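You operate a simulated robot arm through the tools that you are given. There is no shell and no other tool. Be economical: measure what you need, move in short steps, check, and stop when the job is done.

Carry out the task below with a simulated robot arm. There is one attempt and no reset: what you move stays moved.

JOB
Stop the pump, drain the tank to 20, refill it to 60 and start again.
Fine: read both levels on the sight glass; leave valves, knobs, main switch and sample lever alone; no trip.

The check looks at the end state, three seconds after you hand in, the way a careful person would. Anything else that was tipped, shoved, dropped, spilled or broken makes it a failure.

ROBOT AND FRAMES
A 6-joint arm with a two-finger gripper, on a carriage that runs on a rail from [0, 89.7] to [0, -144.3] (x, y) and turns from -158 to 174 degrees about z. Base frame: it is fixed where the carriage stands at the start and does not move with it; the origin is on the floor, on the carriage's upright axis, x ahead of it, y to its left, z up. Readings come in cm, degrees, newtons and seconds.
Its first joint turns from -166.0 to 166.0 degrees. Places, roughly: blue inlet handle [80, 10, 50]; drain lever [80, -40, 90]; fill button [80, -10, 120]; green outlet handle [80, -20, 50]; line a handle [80, 70, 100]; line a knob [80, 70, 120]; line b handle [80, 60, 100]; line b knob [80, 60, 120]; line c handle [80, 40, 100]; line c knob [80, 40, 120]; main switch [80, 10, 120]; sample lever [90, -20, 100]; start button [80, -10, 140]; stop button [80, -10, 130]; white return handle [80, 20, 100]. Payload 2.54 kg.
The tool frame sits at the grasp point between the pads (the TCP): z along the fingers, y along the line on which they close. The tips reach 2.3 cm beyond it. The gripper opens to 12.6 cm. The gripper's body begins 8.2 cm behind the TCP.
Orientation is that of the tool frame in the base frame, as a unit quaternion [x, y, z, w]. With the fingers straight down and closing along the base's y, the tool's x points along the base's -x, its y along +y and its z along -z.

CONTROLS
- The arm moves only by the tool nudge_tool. Its argument "motion" is a list that holds one entry, the list of rows, each a list of 7 numbers: the shift along the base's x, y, z in cm, then the turn, a rotation vector about the base's x, y, z in degrees, then the gripper command, from -1 (fully open) to 1 (shut), values between in proportion. In form: [[[dx, dy, dz, ax, ay, az, grip], ...]]. A call has 1 to 12 rows; each row shifts and turns the commanded pose from where the row before left it. Each row takes 0.2 s and may step no farther than 5 cm and 8.6 degrees from the row before; otherwise, or with a gripper value out of range, the whole call is refused. A pose out of reach is approached as far as the arm can. The call stops where the force on the tool passes 40 N (or 10 N more than at its start, if that is more) or the arm is blocked; 0.2 s more then pass. Each finger halts on what it meets, pressing with about 42 N; the grip force reading is that of the motor and also rises with nothing between the fingers. The clock runs only during rows and for 0.2 s after the last one: add rows that do not move to give the fingers time. It gives the time, the measured TCP pose, the force on the tool (base axes), the opening and the grip force at its end, in the units of the frame above (readings bear some noise), with the torque about the TCP (base axes, N m) and any sound that the robot's microphone picked up.
- Cameras (640 x 400 px; columns grow to the right, rows downward): "scene" is now at [6.51, 16.11, 165.03]; the picture's right is [-0.43, -0.90, 0.00], its down [-0.28, 0.13, -0.95] and it looks along [0.86, -0.41, -0.31] (base axes); focal length 296 px, centre (320, 200). "wrist" rides on the gripper at [8.2, 1.4, -12.2] in the tool frame; the picture's right is [-0.17, 0.99, 0.00], its down [-0.79, -0.13, -0.60] and it looks along [-0.59, -0.10, 0.80] (tool axes); focal length 243 px, centre (320, 200). There is no depth. A picture from a camera that has moved, and an enlarged one, comes with that camera's place and axes in the base frame and with its lens.
- grab_frame(camera): a new picture of that camera. The clock stands still meanwhile.
- lift_body(by): slides the trunk up (or, below 0, down) by that many cm; the arm and the scene camera ride with it, the base frame stays. It gives what a move gives, with no picture.
- base_move(legs): drives the robot by 1 to 6 legs, each [ahead, left, turn to the left] in cm, cm and degrees, along the robot's own axes; the way and the turn of a leg run together, so that a leg with both is an arc; at most 150 cm and 180 degrees a leg. The arm and the cameras ride along, it lands a little off, and it stops where it bumps. It keeps to its track: a leg is cut to what the track allows. It gives what a move gives.
- aim_head(pan, tilt): turns the head with the scene camera to pan (to the left, within 120 degrees either way) and tilt (down, from -29 to 69), counted from straight ahead of the robot. It gives what a move gives.
- inspect(camera, box): a new picture of the part [left, top, right, bottom] of that camera's present view, enlarged. The clock stands still meanwhile.
- sign_off(): hands the job in; it is judged then, once.

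Go step by step. Nothing tells you exact positions but the pictures and the camera data: compare them with the known pose of the tool, close in by small moves and look again before you grip or let go. The budget is 120 turns and 90 pictures, counting those below and the enlarged ones. Unless the task says otherwise, let go and move clear before handing in, and close with one line.

The tools are called after "Call:" as name(argument=value, ...) on one line, values as JSON. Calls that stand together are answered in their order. nudge_tool: Moves the arm, as the interface text tells. Its arguments: {"type":"object","properties":{"motion":{"type":"array","items":{"type":"array","items":{"type":"array","items":{"type":"number"}}}}},"required":["motion"]} The other tools are called the same way: lift_body (by) slides the trunk up or down; base_move (legs) drives the base; aim_head (pan, tilt) turns the head that bears the scene camera; grab_frame (camera) takes a picture; inspect (camera, box) takes an enlarged picture of a part of a camera's view; sign_off () hands the job in.

At the start:

```text
time_s: 0.0
tool_pos: [46.45, -6.77, 151.87]
tcp_rot: [0.0, 1.0, 0.0, 0.0]
wrist_force: [0.7, -0.7, 0.9]
torque: [-0.01, 0.0, -0.03]
gripper_width: 12.62
grasp_force: 0.1
trunk travel left (down, up): [-42.5, 6.5]
robot x, y, heading: [-0.09, 0.04, 0.1]
head pan, tilt: [-25.7, 18.1]
```

scene: 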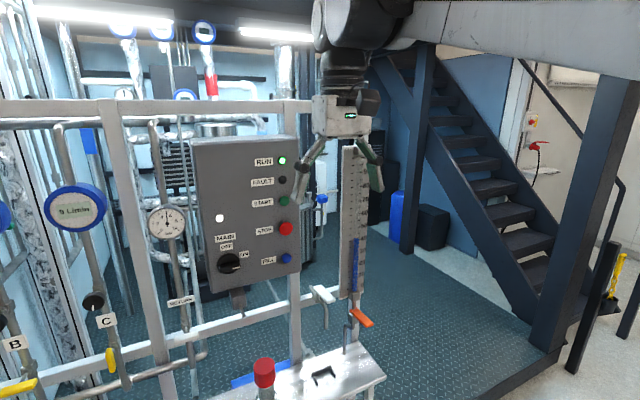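
wrist: 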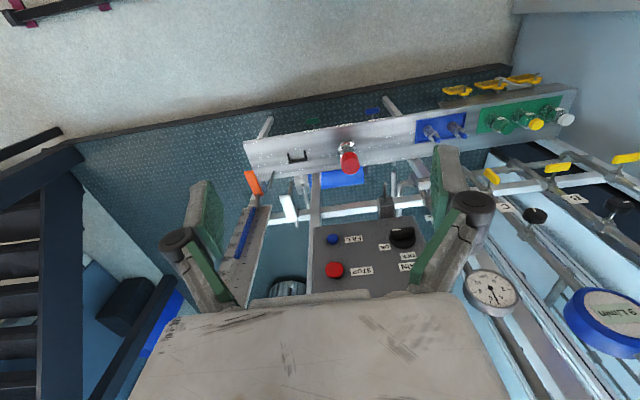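

I see the panel with RUN/FAULT lamps, START, STOP and FILL buttons, the sight glass and the orange drain lever. I'll look closer at the panel and the sight glass first.

Call:
inspect(camera="scene", box=[180, 130, 310, 310])

Call:
inspect(camera="scene", box=[300, 140, 400, 340])

```text
2.22 times, centred on (245, 220) of scene
camera zoom: at [6.51, 16.11, 165.03], right [-0.43, -0.9, 0.0], down [-0.28, 0.13, -0.95], along [0.86, -0.41, -0.31], focal length 658 px, centre (487, 156)
```

zoom: 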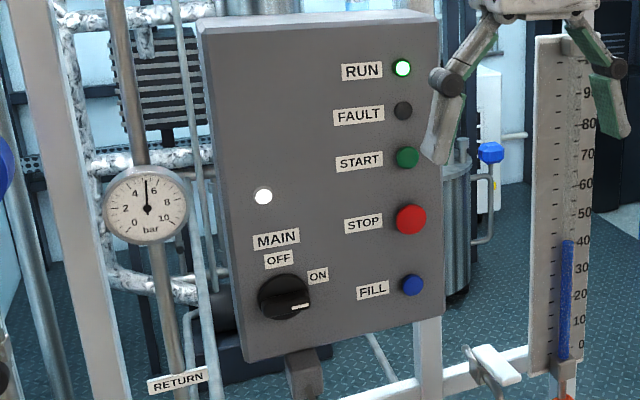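

```text
2.00 times, centred on (350, 240) of scene
camera zoom: at [6.51, 16.11, 165.03], right [-0.43, -0.9, 0.0], down [-0.28, 0.13, -0.95], along [0.86, -0.41, -0.31], focal length 592 px, centre (260, 120)
```

zoom: 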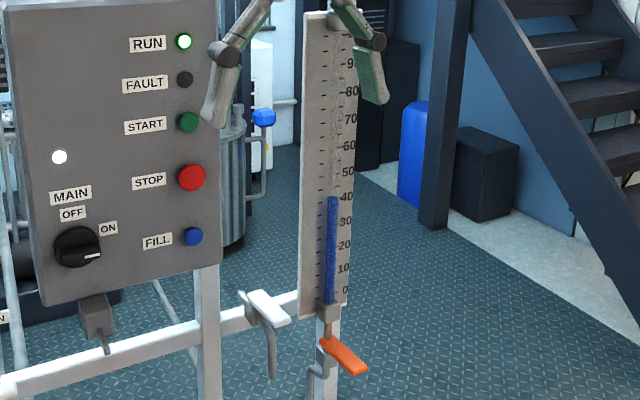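

The sight glass reads about 40 and RUN is lit. Buttons work out near y=-8, with start at z≈140, stop at 132 and fill at 122.5. I'll turn the tool to point ahead with the fingers shut, staying clear of the panel.

Call:
nudge_tool(motion=[[[1, -0.1, -1.8, 0, -8.2, 0, 1], [1, -0.1, -1.8, 0, -8.2, 0, 1], [1, -0.1, -1.8, 0, -8.2, 0, 1], [1, -0.1, -1.8, 0, -8.2, 0, 1], [1, -0.1, -1.8, 0, -8.2, 0, 1], [1, -0.1, -1.8, 0, -8.2, 0, 1], [1, -0.1, -1.8, 0, -8.2, 0, 1], [1, -0.1, -1.8, 0, -8.2, 0, 1], [1, -0.1, -1.8, 0, -8.2, 0, 1], [1, -0.1, -1.8, 0, -8.2, 0, 1], [1, -0.2, -1.8, 0, -8, 0, 1], [0, 0, 0, 0, 0, 0, 1]]])

Call:
grab_frame(camera="scene")

Call:
grab_frame(camera="wrist")

```text
time_s: 2.6
tool_pos: [57.59, -8.02, 132.02]
tcp_rot: [0.0, 0.707, 0.0, 0.707]
wrist_force: [0.1, -0.9, 0.0]
torque: [-0.04, -0.04, 0.02]
gripper_width: 0.0
grasp_force: 28.4
trunk travel left (down, up): [-42.5, 6.5]
robot x, y, heading: [0.34, -0.2, -0.3]
head pan, tilt: [-25.7, 18.1]
```

```text
85 pictures are left
camera scene: at [6.6, 16.11, 165.03], right [-0.43, -0.9, 0.0], down [-0.28, 0.13, -0.95], along [0.86, -0.41, -0.31], focal length 296 px, centre (320, 200)
```

scene: 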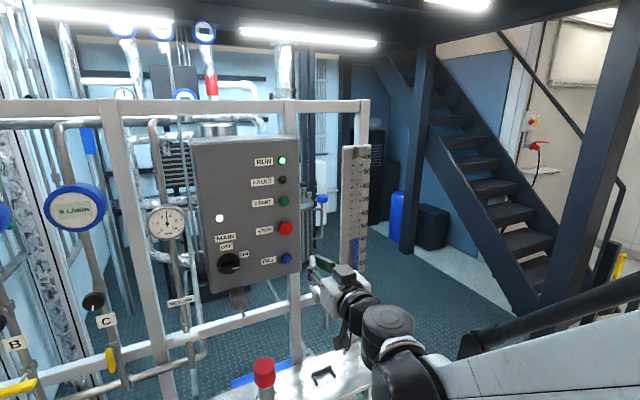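

```text
84 pictures are left
camera wrist: at [45.16, -6.8, 123.92], right [0.0, 0.99, 0.17], down [-0.6, -0.13, 0.79], along [0.8, -0.1, 0.59], focal length 243 px, centre (320, 200)
```

wrist: 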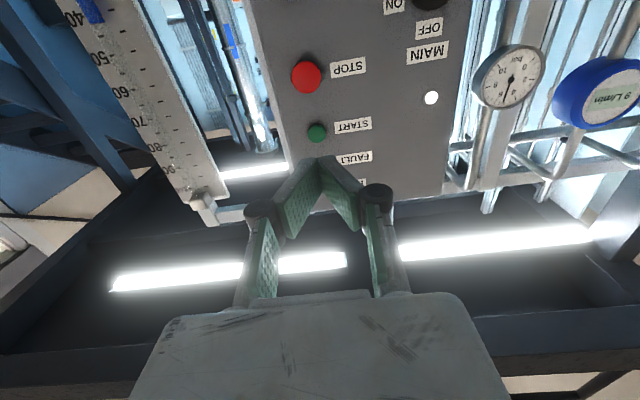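

Triangulating from both cameras puts the STOP face near [83.5, -9.6, 130.2]. I'll approach to a few cm short of it and look again.

Call:
nudge_tool(motion=[[[4, -0.4, -0.45, 0, 0, 0, 1], [4, -0.4, -0.45, 0, 0, 0, 1], [4, -0.4, -0.45, 0, 0, 0, 1], [4, -0.4, -0.45, 0, 0, 0, 1], [0, 0, 0, 0, 0, 0, 1], [0, 0, 0, 0, 0, 0, 1]]])

Call:
inspect(camera="scene", box=[200, 130, 400, 330])

Call:
grab_frame(camera="wrist")

```text
time_s: 4.0
tool_pos: [73.4, -9.73, 130.27]
tcp_rot: [0.0, 0.707, 0.0, 0.707]
wrist_force: [-0.7, -0.5, 0.8]
torque: [0.0, 0.04, -0.01]
gripper_width: 0.0
grasp_force: 28.7
trunk travel left (down, up): [-42.5, 6.5]
robot x, y, heading: [0.52, -0.1, -0.0]
head pan, tilt: [-25.7, 18.1]
```

```text
2.00 times, centred on (300, 230) of scene
camera zoom: at [6.42, 16.12, 165.03], right [-0.43, -0.9, 0.0], down [-0.28, 0.13, -0.95], along [0.86, -0.41, -0.31], focal length 592 px, centre (360, 140)
```

zoom: 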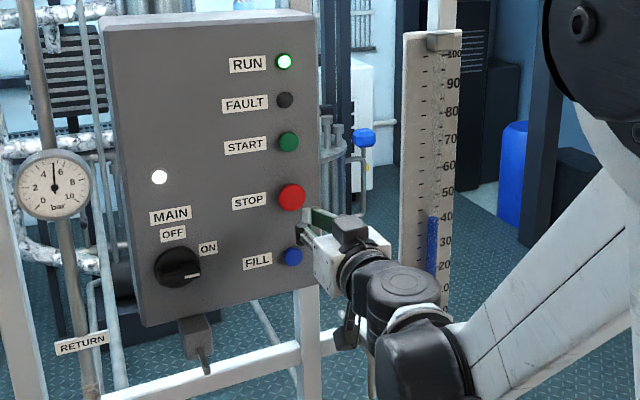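

```text
82 pictures are left
camera wrist: at [61.13, -8.41, 122.17], right [0.0, 0.99, 0.17], down [-0.6, -0.13, 0.79], along [0.8, -0.1, 0.59], focal length 243 px, centre (320, 200)
```

wrist: 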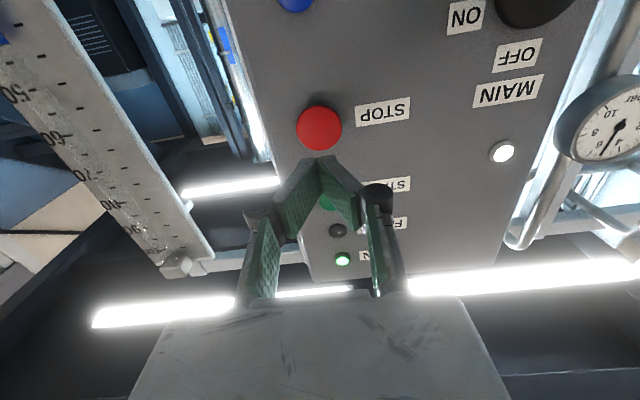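

The projected fingertip line goes straight through the STOP button, about 8 cm ahead. I'll press it in small steps.

Call:
nudge_tool(motion=[[[4, 0, 0, 0, 0, 0, 1], [2.5, 0, 0, 0, 0, 0, 1], [0.5, 0, 0, 0, 0, 0, 1], [0.5, 0, 0, 0, 0, 0, 1], [0.4, 0, 0, 0, 0, 0, 1], [0.4, 0, 0, 0, 0, 0, 1]]])

Call:
inspect(camera="scene", box=[200, 130, 400, 330])

```text
time_s: 5.5
tool_pos: [81.24, -9.66, 130.37]
tcp_rot: [0.001, 0.707, -0.001, 0.708]
wrist_force: [-28.4, 0.6, -5.5]
torque: [0.01, 0.14, 0.03]
gripper_width: 0.59
grasp_force: 28.2
trunk travel left (down, up): [-42.5, 6.5]
robot x, y, heading: [-0.02, 0.25, 0.2]
head pan, tilt: [-25.7, 18.1]
heard: click
stopped in row 6: the force on the tool passed its limit at 41 N (the readings are from after the stop); the commanded pose is now the measured one
```

```text
2.00 times, centred on (300, 230) of scene
camera zoom: at [6.23, 16.12, 165.05], right [-0.43, -0.9, 0.0], down [-0.28, 0.13, -0.95], along [0.86, -0.41, -0.31], focal length 592 px, centre (360, 140)
```

zoom: 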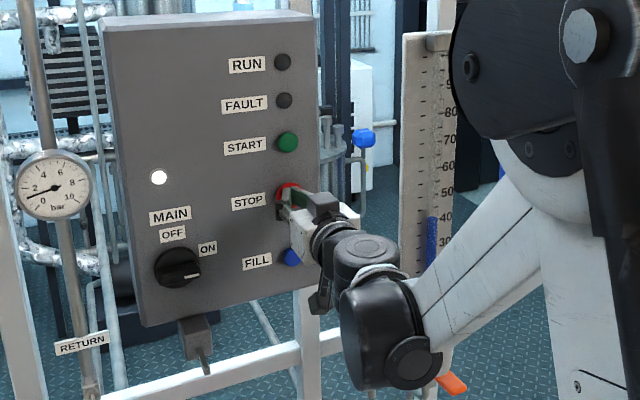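

There was a click and RUN is off, so the pump has stopped. I'll back off, then study the drain lever with the arm raised out of the way.

Call:
nudge_tool(motion=[[[-4, 0, 0, 0, 0, 0, 1], [-4, 0, 0, 0, 0, 0, 1], [-4, 0, 0, 0, 0, 0, 1], [-4, 0, 0, 0, 0, 0, 1], [-4, 3, 0, 0, 0, 0, 1], [-4, 3, 0, 0, 0, 0, 1], [0, 4, 2, 0, 0, 0, 1], [0, 4, 2, 0, 0, 0, 1], [0, 4, 2, 0, 0, 0, 1], [0, 4, 2, 0, 0, 0, 1]]])

Call:
aim_head(pan=-35, tilt=35)

Call:
grab_frame(camera="scene")

```text
time_s: 7.7
tool_pos: [57.61, 12.46, 138.24]
tcp_rot: [0.0, 0.707, 0.0, 0.707]
wrist_force: [-0.2, 0.1, -1.1]
torque: [-0.03, -0.02, -0.03]
gripper_width: 0.02
grasp_force: 28.1
trunk travel left (down, up): [-42.5, 6.5]
robot x, y, heading: [0.21, -0.44, -0.2]
head pan, tilt: [-25.7, 18.1]
```

```text
time_s: 8.5
tool_pos: [57.64, 12.3, 138.3]
tcp_rot: [-0.001, 0.707, 0.0, 0.707]
wrist_force: [-0.2, 0.8, 0.1]
torque: [-0.02, 0.01, 0.0]
gripper_width: 0.0
grasp_force: 28.6
trunk travel left (down, up): [-42.5, 6.5]
robot x, y, heading: [0.06, 0.41, -0.1]
head pan, tilt: [-35.0, 35.0]
```

```text
80 pictures are left
camera scene: at [5.32, 15.11, 162.34], right [-0.57, -0.82, 0.0], down [-0.47, 0.33, -0.82], along [0.67, -0.47, -0.57], focal length 296 px, centre (320, 200)
```

scene: 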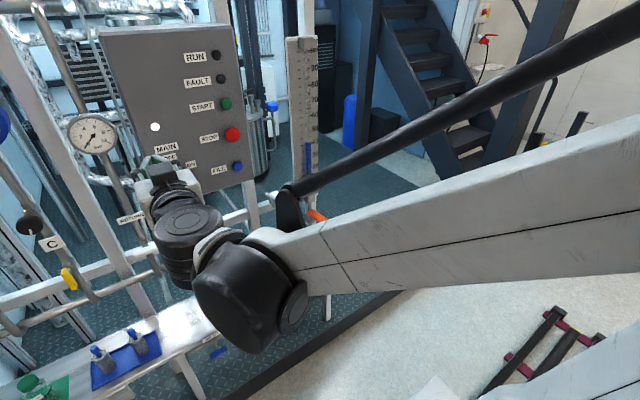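

The arm blocks the view of the lever. I'll drive along the rail so the lever is ahead, and tilt the tool half down to look with the wrist camera.

Call:
base_move(legs=[[0, -30, 0]])

Call:
nudge_tool(motion=[[[0, -3, -3, 0, 8, 0, 1], [0, -3, -3, 0, 8, 0, 1], [0, -3, -3, 0, 8, 0, 1], [0, -3, -3, 0, 8, 0, 1], [0, -3, -3, 0, 8, 0, 1], [0, -2, -3, 0, 5, 0, 1], [0, 0, -3, 0, 0, 0, 1], [0, 0, -3, 0, 0, 0, 1]]])

Call:
grab_frame(camera="scene")

Call:
grab_frame(camera="wrist")

```text
time_s: 10.5
tool_pos: [57.59, -17.45, 138.32]
tcp_rot: [0.001, 0.707, 0.0, 0.707]
wrist_force: [-0.5, -0.3, -0.1]
torque: [-0.03, -0.01, 0.03]
gripper_width: 0.01
grasp_force: 28.3
trunk travel left (down, up): [-42.5, 6.5]
robot x, y, heading: [-0.16, -29.96, -0.2]
head pan, tilt: [-35.0, 35.0]
```

```text
time_s: 12.3
tool_pos: [56.37, -22.78, 117.54]
tcp_rot: [0.006, 0.909, -0.013, 0.418]
wrist_force: [0.9, -0.2, 0.5]
torque: [0.01, 0.03, 0.02]
gripper_width: 0.0
grasp_force: 29.0
out of reach, approached as far as the arm can: row 3, 4, 5, 6, 7, 8
trunk travel left (down, up): [-42.5, 6.5]
robot x, y, heading: [-0.39, -29.83, -0.3]
head pan, tilt: [-35.0, 35.0]
```

```text
79 pictures are left
camera scene: at [5.97, -13.92, 162.48], right [-0.49, -0.87, 0.0], down [-0.49, 0.27, -0.83], along [0.72, -0.4, -0.56], focal length 296 px, centre (320, 200)
```

scene: 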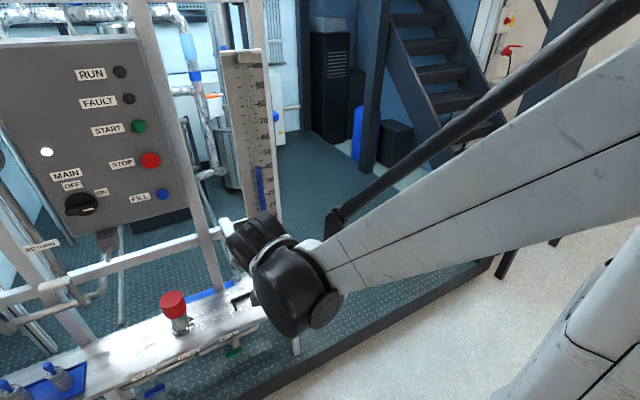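

```text
78 pictures are left
camera wrist: at [41.66, -21.14, 119.2], right [0.13, 0.99, 0.11], down [0.06, -0.12, 0.99], along [0.99, -0.12, -0.07], focal length 243 px, centre (320, 200)
```

wrist: 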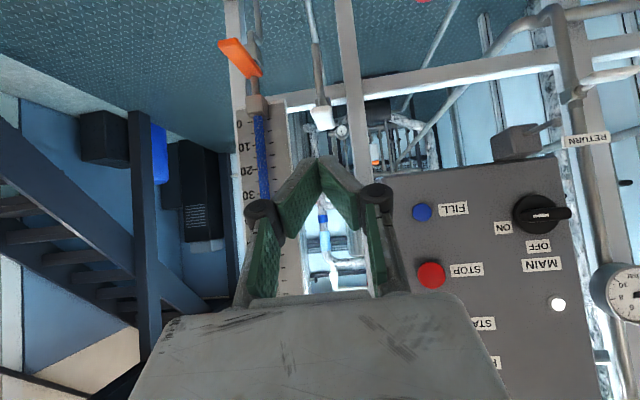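

The wrist camera sees the lever (inverted picture). The arm is cramped at this trunk height, so I'll lower the trunk and enlarge the lever view.

Call:
lift_body(by=-20)

Call:
grab_frame(camera="wrist")

Call:
grab_frame(camera="scene")

```text
time_s: 14.5
tool_pos: [56.51, -22.75, 97.58]
tcp_rot: [0.006, 0.909, -0.014, 0.418]
wrist_force: [-0.2, 0.0, -0.3]
torque: [0.03, 0.02, 0.02]
gripper_width: 0.02
grasp_force: 28.5
trunk travel left (down, up): [-22.5, 26.5]
robot x, y, heading: [-0.14, -29.77, -0.2]
head pan, tilt: [-35.0, 35.0]
```

```text
77 pictures are left
camera wrist: at [41.66, -21.15, 99.27], right [0.13, 0.99, 0.11], down [0.06, -0.11, 0.99], along [0.99, -0.12, -0.07], focal length 243 px, centre (320, 200)
```

wrist: 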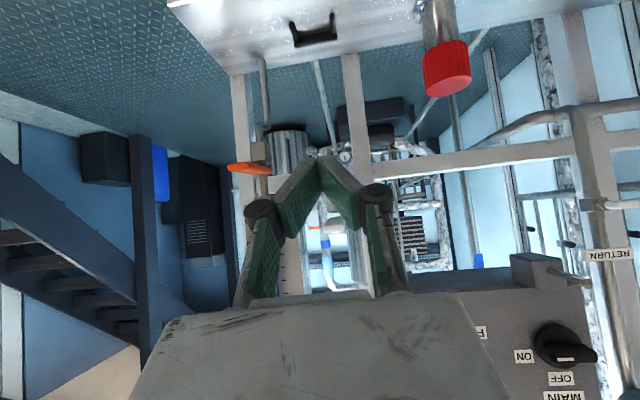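

```text
76 pictures are left
camera scene: at [5.88, -13.98, 142.52], right [-0.49, -0.87, 0.0], down [-0.48, 0.27, -0.83], along [0.72, -0.41, -0.56], focal length 296 px, centre (320, 200)
```

scene: 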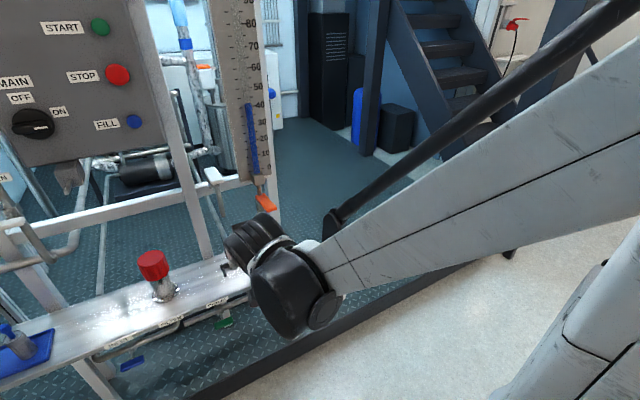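

The lever lies about level, from a pivot near [86, -36, 90] to a tip near [77, -38.5, 90]. I'll enlarge both views to see how it is mounted.

Call:
inspect(camera="wrist", box=[210, 120, 330, 210])

Call:
inspect(camera="scene", box=[190, 130, 310, 230])

```text
4.44 times, centred on (270, 165) of wrist
camera zoom: at [41.66, -21.15, 99.27], right [0.13, 0.99, 0.11], down [0.06, -0.11, 0.99], along [0.99, -0.12, -0.07], focal length 1078 px, centre (542, 356)
```

zoom: 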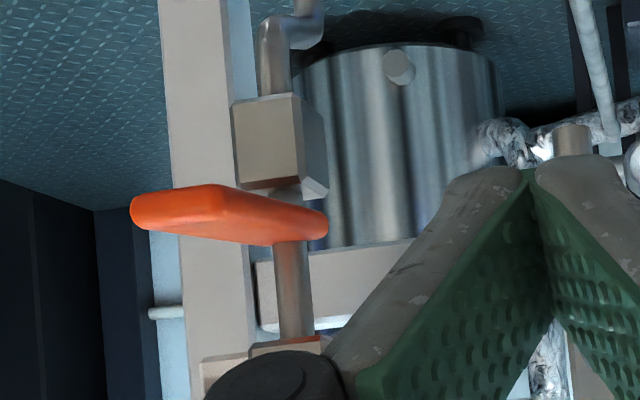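

```text
4.00 times, centred on (250, 180) of scene
camera zoom: at [5.88, -13.98, 142.52], right [-0.49, -0.87, 0.0], down [-0.48, 0.27, -0.83], along [0.72, -0.41, -0.56], focal length 1184 px, centre (600, 280)
```

zoom: 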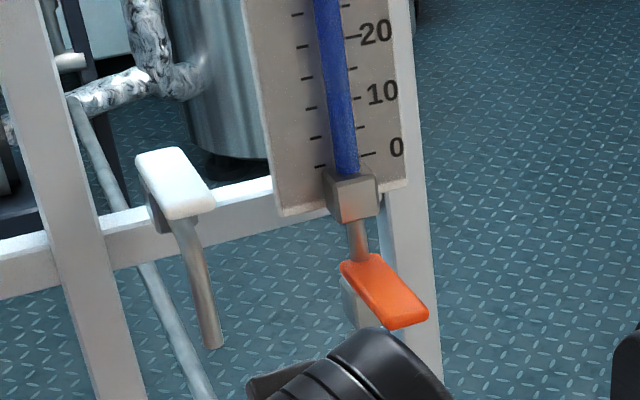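

The lever sits on a vertical stem, so it most likely swings about the vertical. I'll bring the opened fingers to a pre-approach point in front of it, keeping this tilt so the glass stays visible to the scene camera.

Call:
nudge_tool(motion=[[[2.2, -3, 0.5, 0, 0, 0, 0.2], [2.2, -3, 0.5, 0, 0, 0, 0.2], [2.2, -3, 0.5, 0, 0, 0, 0.2], [2.2, -3, 0.5, 0, 0, 0, 0.2], [2.2, -3.2, 0.5, 0, 0, 0, 0.2], [0, 0, 0, 0, 0, 0, 0.2], [0, 0, 0, 0, 0, 0, 0.2]]])

Call:
grab_frame(camera="wrist")

Call:
grab_frame(camera="scene")

```text
time_s: 16.1
tool_pos: [64.64, -24.38, 99.7]
tcp_rot: [0.014, 0.906, -0.031, 0.422]
wrist_force: [0.8, 0.2, -0.9]
torque: [0.03, -0.01, -0.02]
gripper_width: 5.04
grasp_force: 0.0
out of reach, approached as far as the arm can: row 1, 2, 3, 4, 5
trunk travel left (down, up): [-22.5, 26.5]
robot x, y, heading: [-0.22, -29.82, -0.2]
head pan, tilt: [-35.0, 35.0]
```

```text
73 pictures are left
camera wrist: at [49.93, -22.23, 101.26], right [0.16, 0.98, 0.08], down [0.05, -0.09, 0.99], along [0.99, -0.15, -0.06], focal length 243 px, centre (320, 200)
```

wrist: 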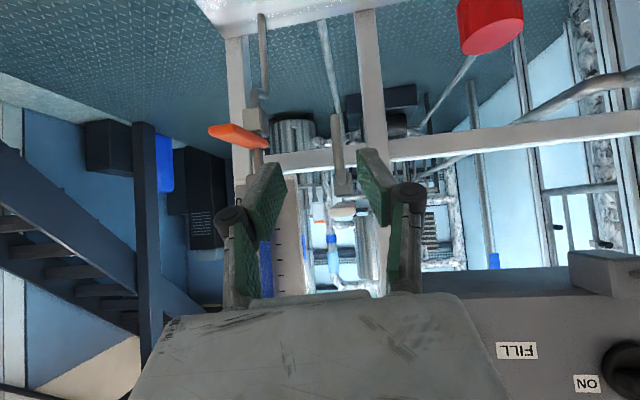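

```text
72 pictures are left
camera scene: at [5.38, -14.69, 142.33], right [-0.58, -0.82, 0.0], down [-0.47, 0.33, -0.82], along [0.67, -0.47, -0.57], focal length 296 px, centre (320, 200)
```

scene: 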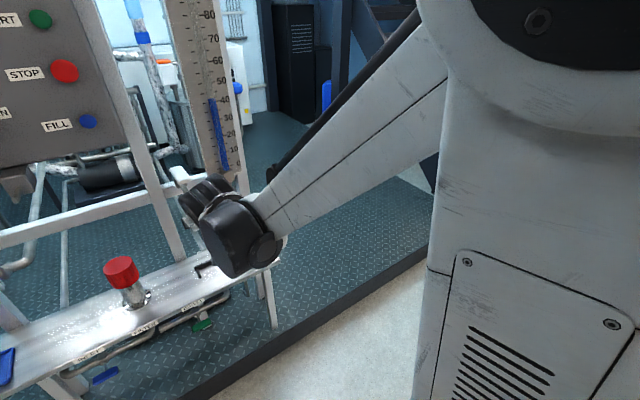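

The arm hits a limit moving right from here, so I'll shift the base right instead so the tool works on its left side, then check the pose.

Call:
base_move(legs=[[0, -22, 0]])

Call:
nudge_tool(motion=[[[0, 2, 0, 0, 0, 0, 0.2], [0, 2, 0, 0, 0, 0, 0.2], [0, 0, 0, 0, 0, 0, 0.2]]])

Call:
grab_frame(camera="wrist")

Call:
grab_frame(camera="scene")

```text
time_s: 17.8
tool_pos: [64.6, -46.35, 99.82]
tcp_rot: [0.013, 0.906, -0.03, 0.421]
wrist_force: [0.4, 0.1, 0.2]
torque: [-0.02, -0.02, -0.02]
gripper_width: 5.04
grasp_force: 0.1
trunk travel left (down, up): [-22.5, 26.5]
robot x, y, heading: [-0.21, -51.69, -0.2]
head pan, tilt: [-35.0, 35.0]
```

```text
time_s: 18.6
tool_pos: [64.57, -42.41, 99.8]
tcp_rot: [0.014, 0.906, -0.03, 0.422]
wrist_force: [0.4, -0.1, -0.5]
torque: [0.01, 0.01, -0.03]
gripper_width: 5.03
grasp_force: 0.1
trunk travel left (down, up): [-22.5, 26.5]
robot x, y, heading: [0.01, -51.87, -0.1]
head pan, tilt: [-35.0, 35.0]
```

```text
71 pictures are left
camera wrist: at [49.91, -40.25, 101.29], right [0.16, 0.98, 0.08], down [0.05, -0.09, 0.99], along [0.99, -0.15, -0.06], focal length 243 px, centre (320, 200)
```

wrist: 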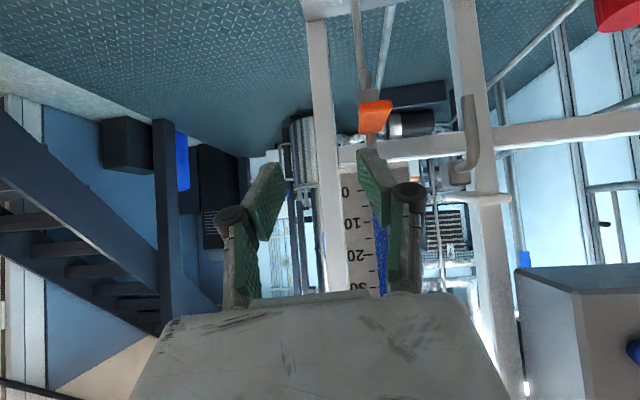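

```text
70 pictures are left
camera scene: at [5.36, -36.69, 142.33], right [-0.58, -0.82, 0.0], down [-0.47, 0.33, -0.82], along [0.67, -0.47, -0.57], focal length 296 px, centre (320, 200)
```

scene: 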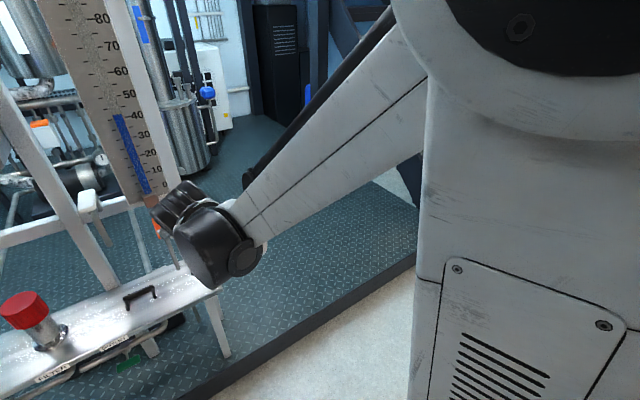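

The lever tip now shows nearly end-on at y≈-37.3, pointing straight out toward me. I'll align in y and move closer, checking before straddling it.

Call:
nudge_tool(motion=[[[1.5, 2.6, -1, 0, 0, 0, 0.2], [1.5, 2.5, -1, 0, 0, 0, 0.2], [1.5, 0, -1, 0, 0, 0, 0.2], [1.5, 0, -1, 0, 0, 0, 0.2], [0, 0, 0, 0, 0, 0, 0.2]]])

Call:
aim_head(pan=-8, tilt=25)

Call:
grab_frame(camera="wrist")

Call:
grab_frame(camera="scene")

```text
time_s: 19.8
tool_pos: [70.55, -37.37, 95.67]
tcp_rot: [0.013, 0.907, -0.03, 0.42]
wrist_force: [-0.4, -0.3, 0.6]
torque: [-0.03, -0.04, 0.03]
gripper_width: 5.03
grasp_force: 0.0
trunk travel left (down, up): [-22.5, 26.5]
robot x, y, heading: [-0.03, -51.89, 0.1]
head pan, tilt: [-35.0, 35.0]
```

```text
time_s: 20.7
tool_pos: [70.63, -37.32, 95.69]
tcp_rot: [0.013, 0.906, -0.03, 0.422]
wrist_force: [-0.1, -0.6, 0.8]
torque: [-0.03, -0.02, 0.0]
gripper_width: 5.05
grasp_force: 0.0
trunk travel left (down, up): [-22.5, 26.5]
robot x, y, heading: [0.06, -51.56, 0.0]
head pan, tilt: [-8.0, 25.0]
```

```text
69 pictures are left
camera wrist: at [55.94, -35.15, 97.27], right [0.16, 0.98, 0.08], down [0.05, -0.09, 0.99], along [0.99, -0.15, -0.06], focal length 243 px, centre (320, 200)
```

wrist: 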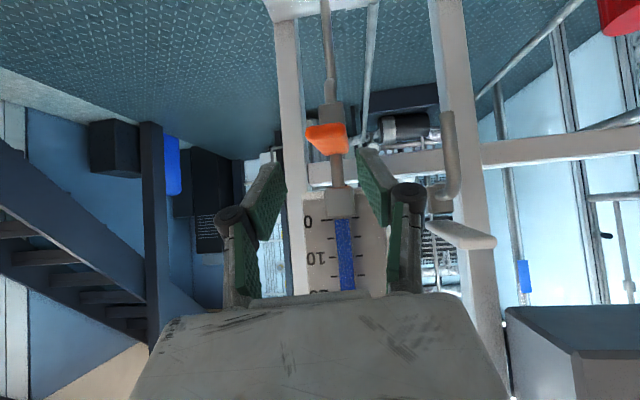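

```text
68 pictures are left
camera scene: at [7.28, -32.95, 143.91], right [-0.14, -0.99, 0.0], down [-0.42, 0.06, -0.91], along [0.9, -0.13, -0.42], focal length 296 px, centre (320, 200)
```

scene: 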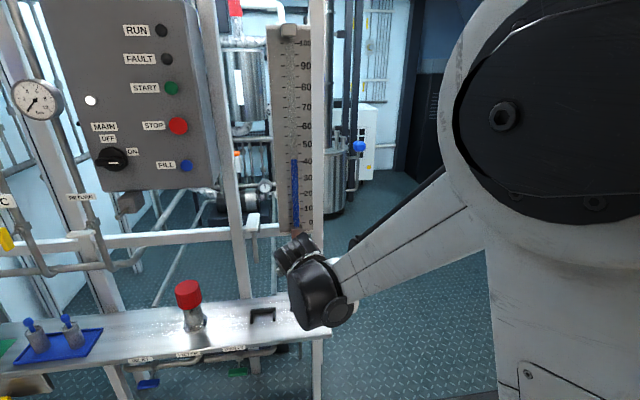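

The view of the glass is excellent, and the lever tip is centred between the fingers at about [77, -37.4, 90.5]. I'll advance to straddle it.

Call:
nudge_tool(motion=[[[2, 0, -1.2, 0, 0, 0, 0.2], [2, 0, -1.2, 0, 0, 0, 0.2], [1.5, 0, -1, 0, 0, 0, 0.2], [1.5, 0, -1, 0, 0, 0, 0.2], [1.2, 0, -0.8, 0, 0, 0, 0.2], [0, 0, 0, 0, 0, 0, 0.2]]])

Call:
grab_frame(camera="wrist")

Call:
inspect(camera="scene", box=[230, 140, 350, 260])

```text
time_s: 22.1
tool_pos: [78.81, -37.24, 90.59]
tcp_rot: [0.013, 0.906, -0.03, 0.422]
wrist_force: [0.0, -0.1, 0.5]
torque: [-0.06, -0.03, 0.01]
gripper_width: 5.04
grasp_force: 0.2
trunk travel left (down, up): [-22.5, 26.5]
robot x, y, heading: [-0.07, -52.02, 0.1]
head pan, tilt: [-8.0, 25.0]
```

```text
67 pictures are left
camera wrist: at [64.14, -35.1, 92.07], right [0.16, 0.98, 0.08], down [0.05, -0.09, 0.99], along [0.99, -0.15, -0.06], focal length 243 px, centre (320, 200)
```

wrist: 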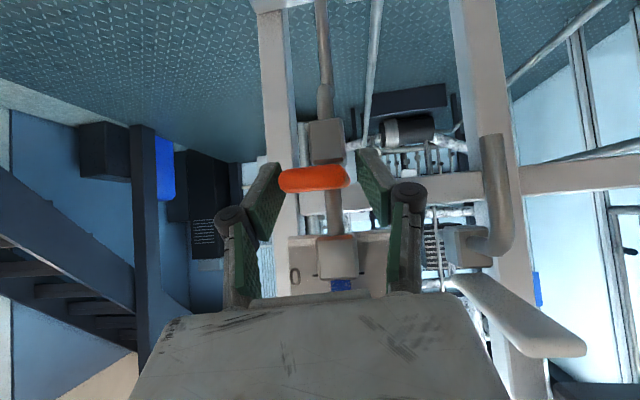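

```text
3.33 times, centred on (290, 200) of scene
camera zoom: at [7.31, -32.94, 143.91], right [-0.14, -0.99, 0.0], down [-0.42, 0.06, -0.91], along [0.9, -0.13, -0.42], focal length 987 px, centre (420, 200)
```

zoom: 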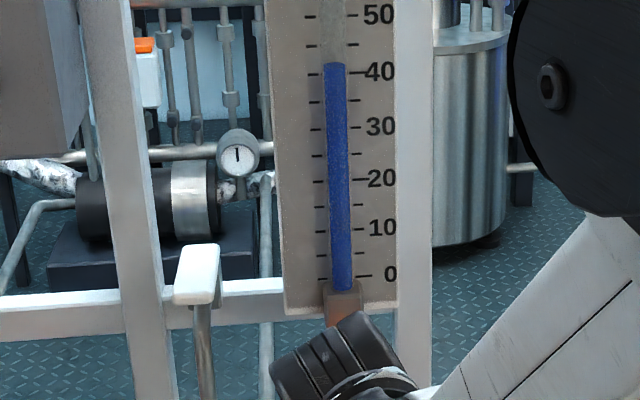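

Lever straddled: it runs from a pivot near [86, -35.6] to a tip at [77, -39], and the level reads about 42. I'll test which way it yields with a small push to -y.

Call:
nudge_tool(motion=[[[0, -0.8, 0, 0, 0, 0, 0.2], [0.2, -0.8, 0, 0, 0, 3, 0.2], [0.2, -0.8, 0, 0, 0, 3, 0.2], [0.2, -0.8, 0, 0, 0, 3, 0.2], [0.3, -0.8, 0, 0, 0, 3, 0.2]]])

Call:
grab_frame(camera="wrist")

Call:
inspect(camera="scene", box=[230, 140, 350, 260])

```text
time_s: 23.3
tool_pos: [78.75, -37.92, 90.42]
tcp_rot: [-0.046, 0.902, -0.022, 0.429]
wrist_force: [-0.5, -1.1, 0.6]
torque: [0.04, -0.03, -0.01]
gripper_width: 5.01
grasp_force: 0.0
out of reach, approached as far as the arm can: row 3, 4, 5
trunk travel left (down, up): [-22.5, 26.5]
robot x, y, heading: [0.25, -51.75, -0.1]
head pan, tilt: [-8.0, 25.0]
```

```text
65 pictures are left
camera wrist: at [64.01, -37.4, 91.82], right [0.04, 1.0, 0.05], down [0.04, -0.05, 1.0], along [1.0, -0.04, -0.04], focal length 243 px, centre (320, 200)
```

wrist: 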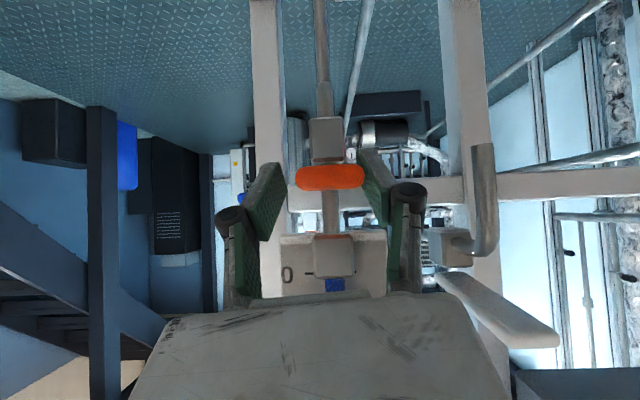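

```text
3.33 times, centred on (290, 200) of scene
camera zoom: at [7.3, -32.97, 143.91], right [-0.14, -0.99, 0.0], down [-0.42, 0.06, -0.91], along [0.9, -0.13, -0.42], focal length 987 px, centre (420, 200)
```

zoom: 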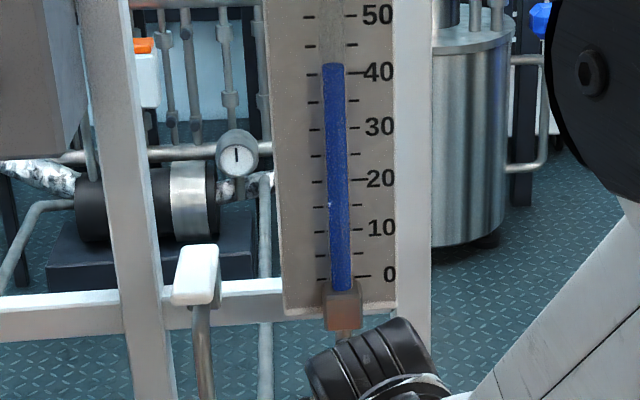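

The arm, not the lever, limited that: positive yaw is near a wrist limit, and nothing was touched. I'll test the other way, to +y, with little turning.

Call:
nudge_tool(motion=[[[0, 0.8, 0, 0, 0, -2, 0.2], [0, 0.8, 0, 0, 0, -2, 0.2], [0, 0.6, 0, 0, 0, -2, 0.2], [0, 0.6, 0, 0, 0, -2, 0.2], [0, 0.6, 0, 0, 0, -2, 0.2]]])

Call:
grab_frame(camera="wrist")

Call:
inspect(camera="scene", box=[230, 140, 350, 260])

```text
time_s: 24.4
tool_pos: [79.02, -35.86, 90.52]
tcp_rot: [0.019, 0.904, -0.043, 0.424]
wrist_force: [-1.4, -18.2, 0.0]
torque: [0.09, -0.03, 0.34]
gripper_width: 5.91
grasp_force: 6.7
trunk travel left (down, up): [-22.5, 26.5]
robot x, y, heading: [-0.35, -51.9, -0.5]
head pan, tilt: [-8.0, 25.0]
stopped in row 5: the force on the tool passed its limit at 45 N (the readings are from after the stop); the commanded pose is now the measured one
```

```text
63 pictures are left
camera wrist: at [64.34, -33.5, 91.98], right [0.18, 0.98, 0.07], down [0.04, -0.07, 1.0], along [0.98, -0.17, -0.05], focal length 243 px, centre (320, 200)
```

wrist: 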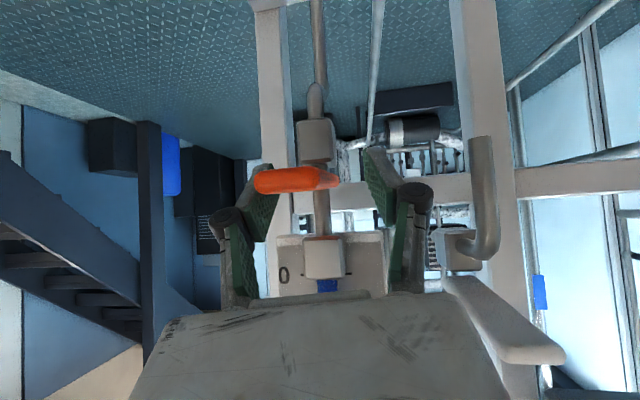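

```text
3.33 times, centred on (290, 200) of scene
camera zoom: at [7.37, -33.24, 143.94], right [-0.15, -0.99, 0.0], down [-0.42, 0.06, -0.91], along [0.9, -0.13, -0.42], focal length 987 px, centre (420, 200)
```

zoom: 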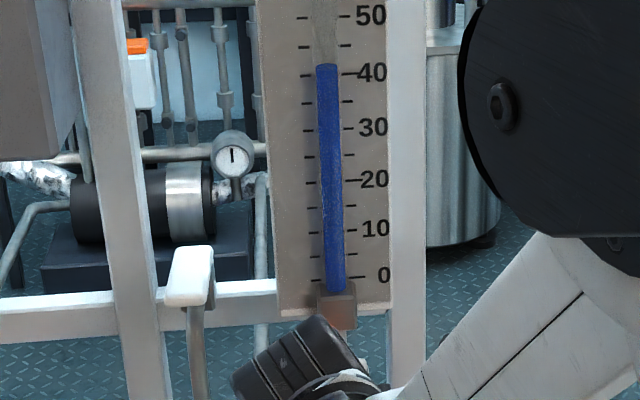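

Firm stop toward +y, so the lever opens toward -y. I'll back off, and lower the trunk so the arm has a freer wrist posture and the scene camera sits level with the scale.

Call:
nudge_tool(motion=[[[0, -1.2, 0, 0, 0, 0, 0.2], [-2.5, 0, 1.7, 0, 0, 0, 0.2], [-2.5, 0, 1.7, 0, 0, 0, 0.2], [-2.5, 0, 1.7, 0, 0, 0, 0.2], [-2.5, 0, 1.7, 0, 0, 0, 0.2], [-1, 0, 2.5, 0, 0, 0, 0.2], [0, 0, 0, 0, 0, 0, 0.2]]])

Call:
lift_body(by=-21)

Call:
nudge_tool(motion=[[[0, 0, 3, 0, 0, 0, 0.2], [0, 0, 3, 0, 0, 0, 0.2], [0, 0, 3, 0, 0, 0, 0.2], [0, 0, 3, 0, 0, 0, 0.2], [0, 0, 3, 0, 0, 0, 0.2], [0, 0, 0, 0, 0, 0, 0.2]]])

Call:
grab_frame(camera="scene")

Call:
grab_frame(camera="wrist")

```text
time_s: 26.0
tool_pos: [67.71, -36.72, 99.94]
tcp_rot: [0.017, 0.905, -0.042, 0.424]
wrist_force: [-0.5, 0.8, -0.1]
torque: [0.0, 0.0, 0.0]
gripper_width: 5.04
grasp_force: 0.1
trunk travel left (down, up): [-22.5, 26.5]
robot x, y, heading: [0.03, -51.53, -0.4]
head pan, tilt: [-8.0, 25.0]
```

```text
time_s: 28.2
tool_pos: [67.9, -36.68, 78.86]
tcp_rot: [0.017, 0.904, -0.042, 0.424]
wrist_force: [1.0, -0.1, -0.4]
torque: [0.0, 0.02, 0.03]
gripper_width: 5.03
grasp_force: 0.2
trunk travel left (down, up): [-1.5, 47.5]
robot x, y, heading: [-0.2, -52.12, -0.4]
head pan, tilt: [-8.0, 25.0]
```

```text
time_s: 29.6
tool_pos: [68.0, -36.65, 93.91]
tcp_rot: [0.017, 0.905, -0.042, 0.424]
wrist_force: [-0.3, -0.1, 0.9]
torque: [0.02, 0.01, 0.02]
gripper_width: 5.05
grasp_force: 0.0
trunk travel left (down, up): [-1.5, 47.5]
robot x, y, heading: [-0.09, -51.76, -0.3]
head pan, tilt: [-8.0, 25.0]
```

```text
61 pictures are left
camera scene: at [7.34, -33.02, 122.91], right [-0.14, -0.99, 0.0], down [-0.42, 0.06, -0.91], along [0.9, -0.13, -0.42], focal length 296 px, centre (320, 200)
```

scene: 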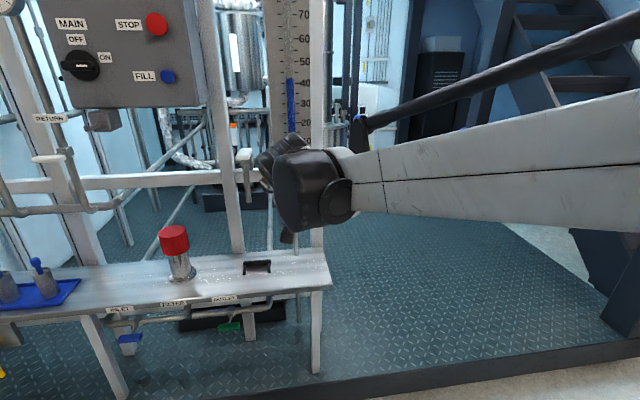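

```text
60 pictures are left
camera wrist: at [53.35, -34.28, 95.32], right [0.17, 0.98, 0.07], down [0.04, -0.07, 1.0], along [0.98, -0.17, -0.05], focal length 243 px, centre (320, 200)
```

wrist: 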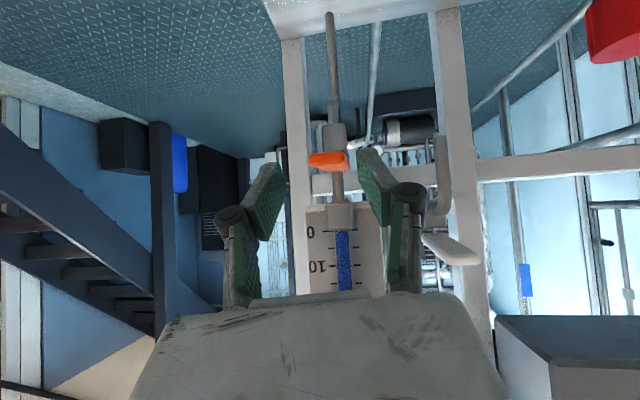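

Now I'll test whether this posture allows the positive yaw needed to follow the lever.

Call:
nudge_tool(motion=[[[0, -1, 0, 0, 0, 6, 0.2], [0, -1, 0, 0, 0, 6, 0.2], [0, -1, 0, 0, 0, 6, 0.2], [0, -1, 0, 0, 0, 6, 0.2], [0, -1, 0, 0, 0, 6, 0.2], [0, 0, 0, 0, 0, 0, 0.2]]])

Call:
grab_frame(camera="wrist")

```text
time_s: 31.0
tool_pos: [66.41, -35.02, 93.93]
tcp_rot: [-0.147, 0.885, -0.028, 0.441]
wrist_force: [0.8, 1.1, -0.1]
torque: [-0.01, -0.01, -0.01]
gripper_width: 5.04
grasp_force: 0.0
out of reach, approached as far as the arm can: row 2, 3, 4, 5
trunk travel left (down, up): [-1.5, 47.5]
robot x, y, heading: [-0.08, -51.5, -0.2]
head pan, tilt: [-8.0, 25.0]
```

```text
59 pictures are left
camera wrist: at [51.56, -37.04, 94.75], right [-0.14, 0.99, -0.05], down [0.01, 0.05, 1.0], along [0.99, 0.14, -0.02], focal length 243 px, centre (320, 200)
```

wrist: 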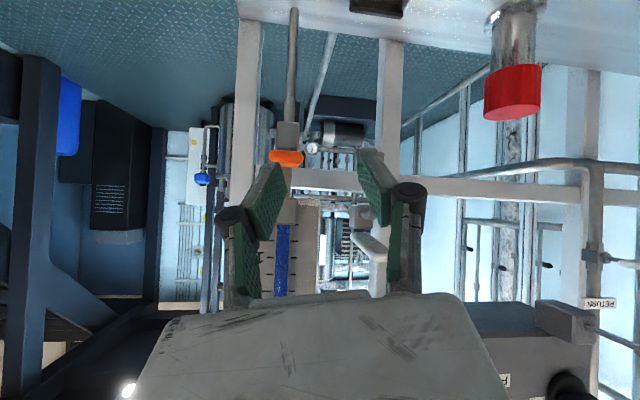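

The arm can't yaw much further left from here, but I don't need it: straddling the lever with a wider gap allows a good swing. I'll drive further right so the tool has about 10° of leftward yaw available.

Call:
base_move(legs=[[0, -16, 0]])

Call:
nudge_tool(motion=[[[0, 3, 0, 0, 0, 0, -0.1], [0, 3, 0, 0, 0, 0, -0.1], [0, 3, 0, 0, 0, 0, -0.1], [0, 3, 0, 0, 0, 0, -0.1], [0, 1, 0, 0, 0, 2, -0.1], [0, 0, 0, 0, 0, 2, -0.1], [0, 0, 0, 0, 0, 0, -0.1]]])

Call:
grab_frame(camera="wrist")

Call:
grab_frame(camera="scene")

```text
time_s: 32.4
tool_pos: [66.28, -50.91, 93.84]
tcp_rot: [-0.146, 0.885, -0.028, 0.441]
wrist_force: [0.4, 0.3, -0.3]
torque: [0.03, -0.01, -0.01]
gripper_width: 5.04
grasp_force: 0.1
trunk travel left (down, up): [-1.5, 47.5]
robot x, y, heading: [0.15, -67.53, -0.3]
head pan, tilt: [-8.0, 25.0]
```

```text
time_s: 34.0
tool_pos: [66.33, -37.88, 93.89]
tcp_rot: [-0.176, 0.88, -0.013, 0.442]
wrist_force: [1.0, 0.4, 0.7]
torque: [-0.01, 0.04, -0.01]
gripper_width: 6.93
grasp_force: 0.0
trunk travel left (down, up): [-1.5, 47.5]
robot x, y, heading: [0.13, -67.56, -0.4]
head pan, tilt: [-8.0, 25.0]
```

```text
58 pictures are left
camera wrist: at [51.79, -40.92, 94.78], right [-0.2, 0.98, -0.05], down [0.01, 0.05, 1.0], along [0.98, 0.2, -0.02], focal length 243 px, centre (320, 200)
```

wrist: 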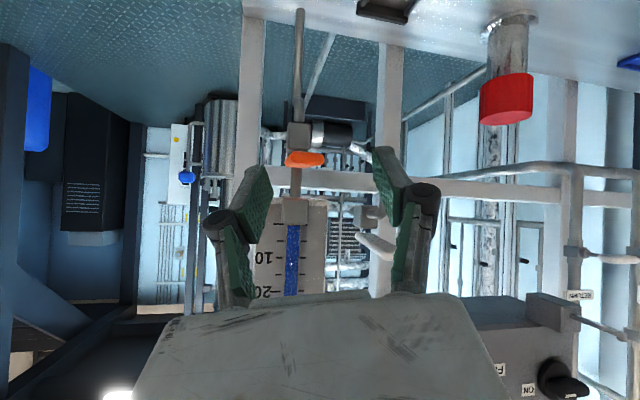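

```text
57 pictures are left
camera scene: at [7.35, -48.87, 122.91], right [-0.15, -0.99, 0.0], down [-0.42, 0.06, -0.91], along [0.9, -0.13, -0.42], focal length 296 px, centre (320, 200)
```

scene: 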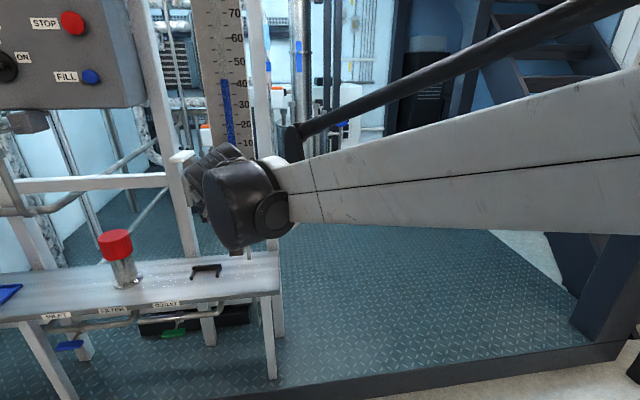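

The tool now has 10° of leftward yaw, and the lever lies between the open fingers. I'll move in to straddle it.

Call:
nudge_tool(motion=[[[2.5, 0, -0.6, 0, 0, 0, -0.1], [2.5, 0, -0.6, 0, 0, 0, -0.1], [2.5, 0, -0.6, 0, 0, 0, -0.1], [2.5, 0, -0.6, 0, 0, 0, -0.1], [2, 0, -0.6, 0, 0, 0, -0.1], [0.7, 0, -0.3, 0, 0, 0, -0.1], [0, 0, 0, 0, 0, 0, -0.1]]])

Call:
grab_frame(camera="wrist")

Call:
grab_frame(camera="scene")

```text
time_s: 35.6
tool_pos: [79.03, -37.97, 90.56]
tcp_rot: [-0.175, 0.88, -0.013, 0.442]
wrist_force: [0.5, -0.6, -0.4]
torque: [0.02, 0.01, 0.02]
gripper_width: 6.94
grasp_force: 0.1
trunk travel left (down, up): [-1.5, 47.5]
robot x, y, heading: [0.11, -67.82, -0.3]
head pan, tilt: [-8.0, 25.0]
```

```text
56 pictures are left
camera wrist: at [64.49, -40.95, 91.45], right [-0.2, 0.98, -0.05], down [0.01, 0.05, 1.0], along [0.98, 0.2, -0.02], focal length 243 px, centre (320, 200)
```

wrist: 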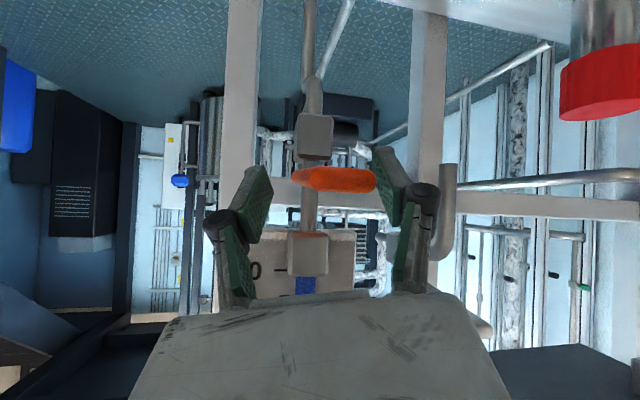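

```text
55 pictures are left
camera scene: at [7.35, -48.87, 122.91], right [-0.15, -0.99, 0.0], down [-0.42, 0.06, -0.91], along [0.9, -0.13, -0.42], focal length 296 px, centre (320, 200)
```

scene: 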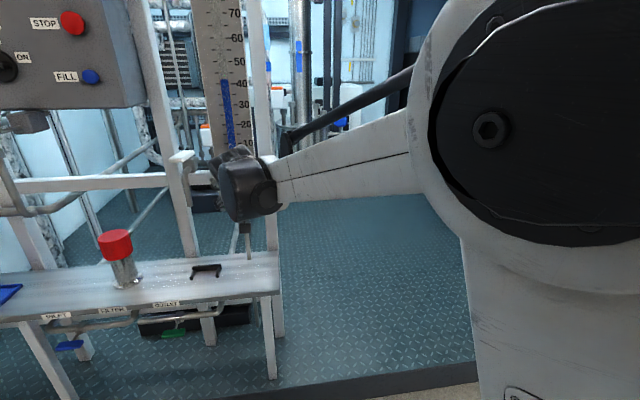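

Combining views, the lever points straight out along y≈-37.2 from a pivot at x≈86, and it's between the fingers. I'll push toward -y in small steps and watch the level.

Call:
nudge_tool(motion=[[[0, -1, 0, 0, 0, -1.2, -0.1], [0, -0.8, 0, 0, 0, -1.2, -0.1], [0.1, -0.7, 0, 0, 0, -1, -0.1], [0.2, -0.7, 0, 0, 0, -1, -0.1], [0.2, -0.7, 0, 0, 0, -1, -0.1]]])

Call:
grab_frame(camera="wrist")

Call:
inspect(camera="scene", box=[170, 30, 310, 170])

```text
time_s: 36.4
tool_pos: [78.85, -38.8, 90.53]
tcp_rot: [-0.159, 0.882, -0.019, 0.443]
wrist_force: [-4.8, 19.3, -1.9]
torque: [0.05, 0.01, -0.42]
gripper_width: 7.93
grasp_force: 8.0
trunk travel left (down, up): [-1.5, 47.5]
robot x, y, heading: [-0.25, -67.67, 0.1]
head pan, tilt: [-8.0, 25.0]
stopped in row 3: the force on the tool passed its limit at 44 N (the readings are from after the stop); the commanded pose is now the measured one
```

```text
54 pictures are left
camera wrist: at [64.15, -41.25, 91.46], right [-0.17, 0.98, -0.04], down [0.01, 0.04, 1.0], along [0.99, 0.17, -0.01], focal length 243 px, centre (320, 200)
```

wrist: 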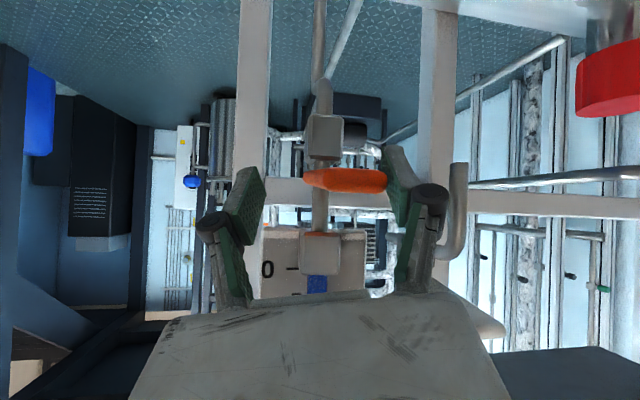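

```text
2.86 times, centred on (240, 100) of scene
camera zoom: at [7.24, -48.61, 122.88], right [-0.14, -0.99, 0.0], down [-0.42, 0.06, -0.91], along [0.9, -0.13, -0.42], focal length 846 px, centre (549, 486)
```

zoom: 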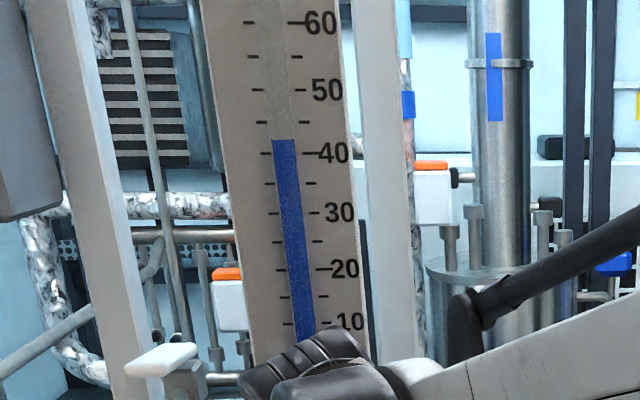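

It doesn't swing sideways either way, so it must tip up or down. I'll centre on it (y≈-36.9) and grip it; the pads let it pivot about the y axis.

Call:
nudge_tool(motion=[[[-0.5, 0.9, -0.2, 0, 0, 0, 0.1], [-0.5, 0.9, -0.2, 0, 0, 0, 0.3], [0, 0, 0, 0, 0, 0, 1], [0, 0, 0, 0, 0, 0, 1], [0, 0, 0, 0, 0, 0, 1]]])

Call:
grab_frame(camera="wrist")

```text
time_s: 37.6
tool_pos: [77.92, -37.53, 90.26]
tcp_rot: [-0.156, 0.883, -0.02, 0.442]
wrist_force: [0.3, 0.7, -2.0]
torque: [0.13, -0.09, -2.53]
gripper_width: 4.31
grasp_force: 45.0
trunk travel left (down, up): [-1.5, 47.5]
robot x, y, heading: [0.18, -67.71, -0.4]
head pan, tilt: [-8.0, 25.0]
```

```text
52 pictures are left
camera wrist: at [63.28, -39.98, 91.07], right [-0.16, 0.99, -0.04], down [0.01, 0.04, 1.0], along [0.99, 0.16, -0.01], focal length 243 px, centre (320, 200)
```

wrist: 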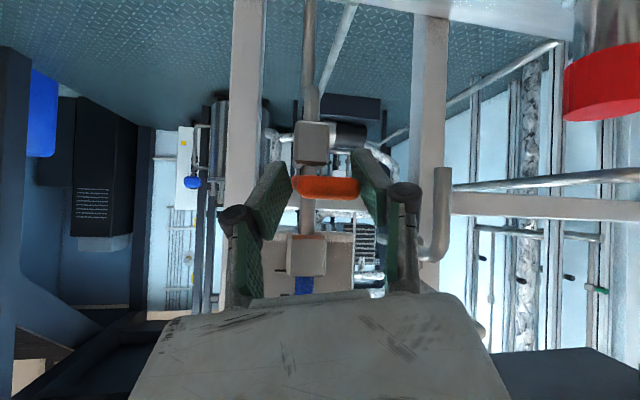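

The paddle is about 3.3 cm wide, pointing straight out (y -35.5 to -38.7), so my 8° yaw skews the grip. I'll open slightly, square up, and grip again.

Call:
nudge_tool(motion=[[[0, 0.1, 0, 0, 0, 0, 0.05], [0, 0.1, 0, 0, 0, -4, 0.05], [0, 0.2, 0, 0, 0, -4.3, 0.05], [0, 0, 0, 0, 0, 0, 1], [0, 0, 0, 0, 0, 0, 1], [0, 0, 0, 0, 0, 0, 1]]])

```text
time_s: 39.0
tool_pos: [77.98, -37.41, 90.27]
tcp_rot: [-0.091, 0.892, -0.052, 0.439]
wrist_force: [5.9, -22.8, 4.1]
torque: [-0.07, -0.46, -0.9]
gripper_width: 3.86
grasp_force: 45.3
trunk travel left (down, up): [-1.5, 47.5]
robot x, y, heading: [-0.04, -67.52, -0.2]
head pan, tilt: [-8.0, 25.0]
```

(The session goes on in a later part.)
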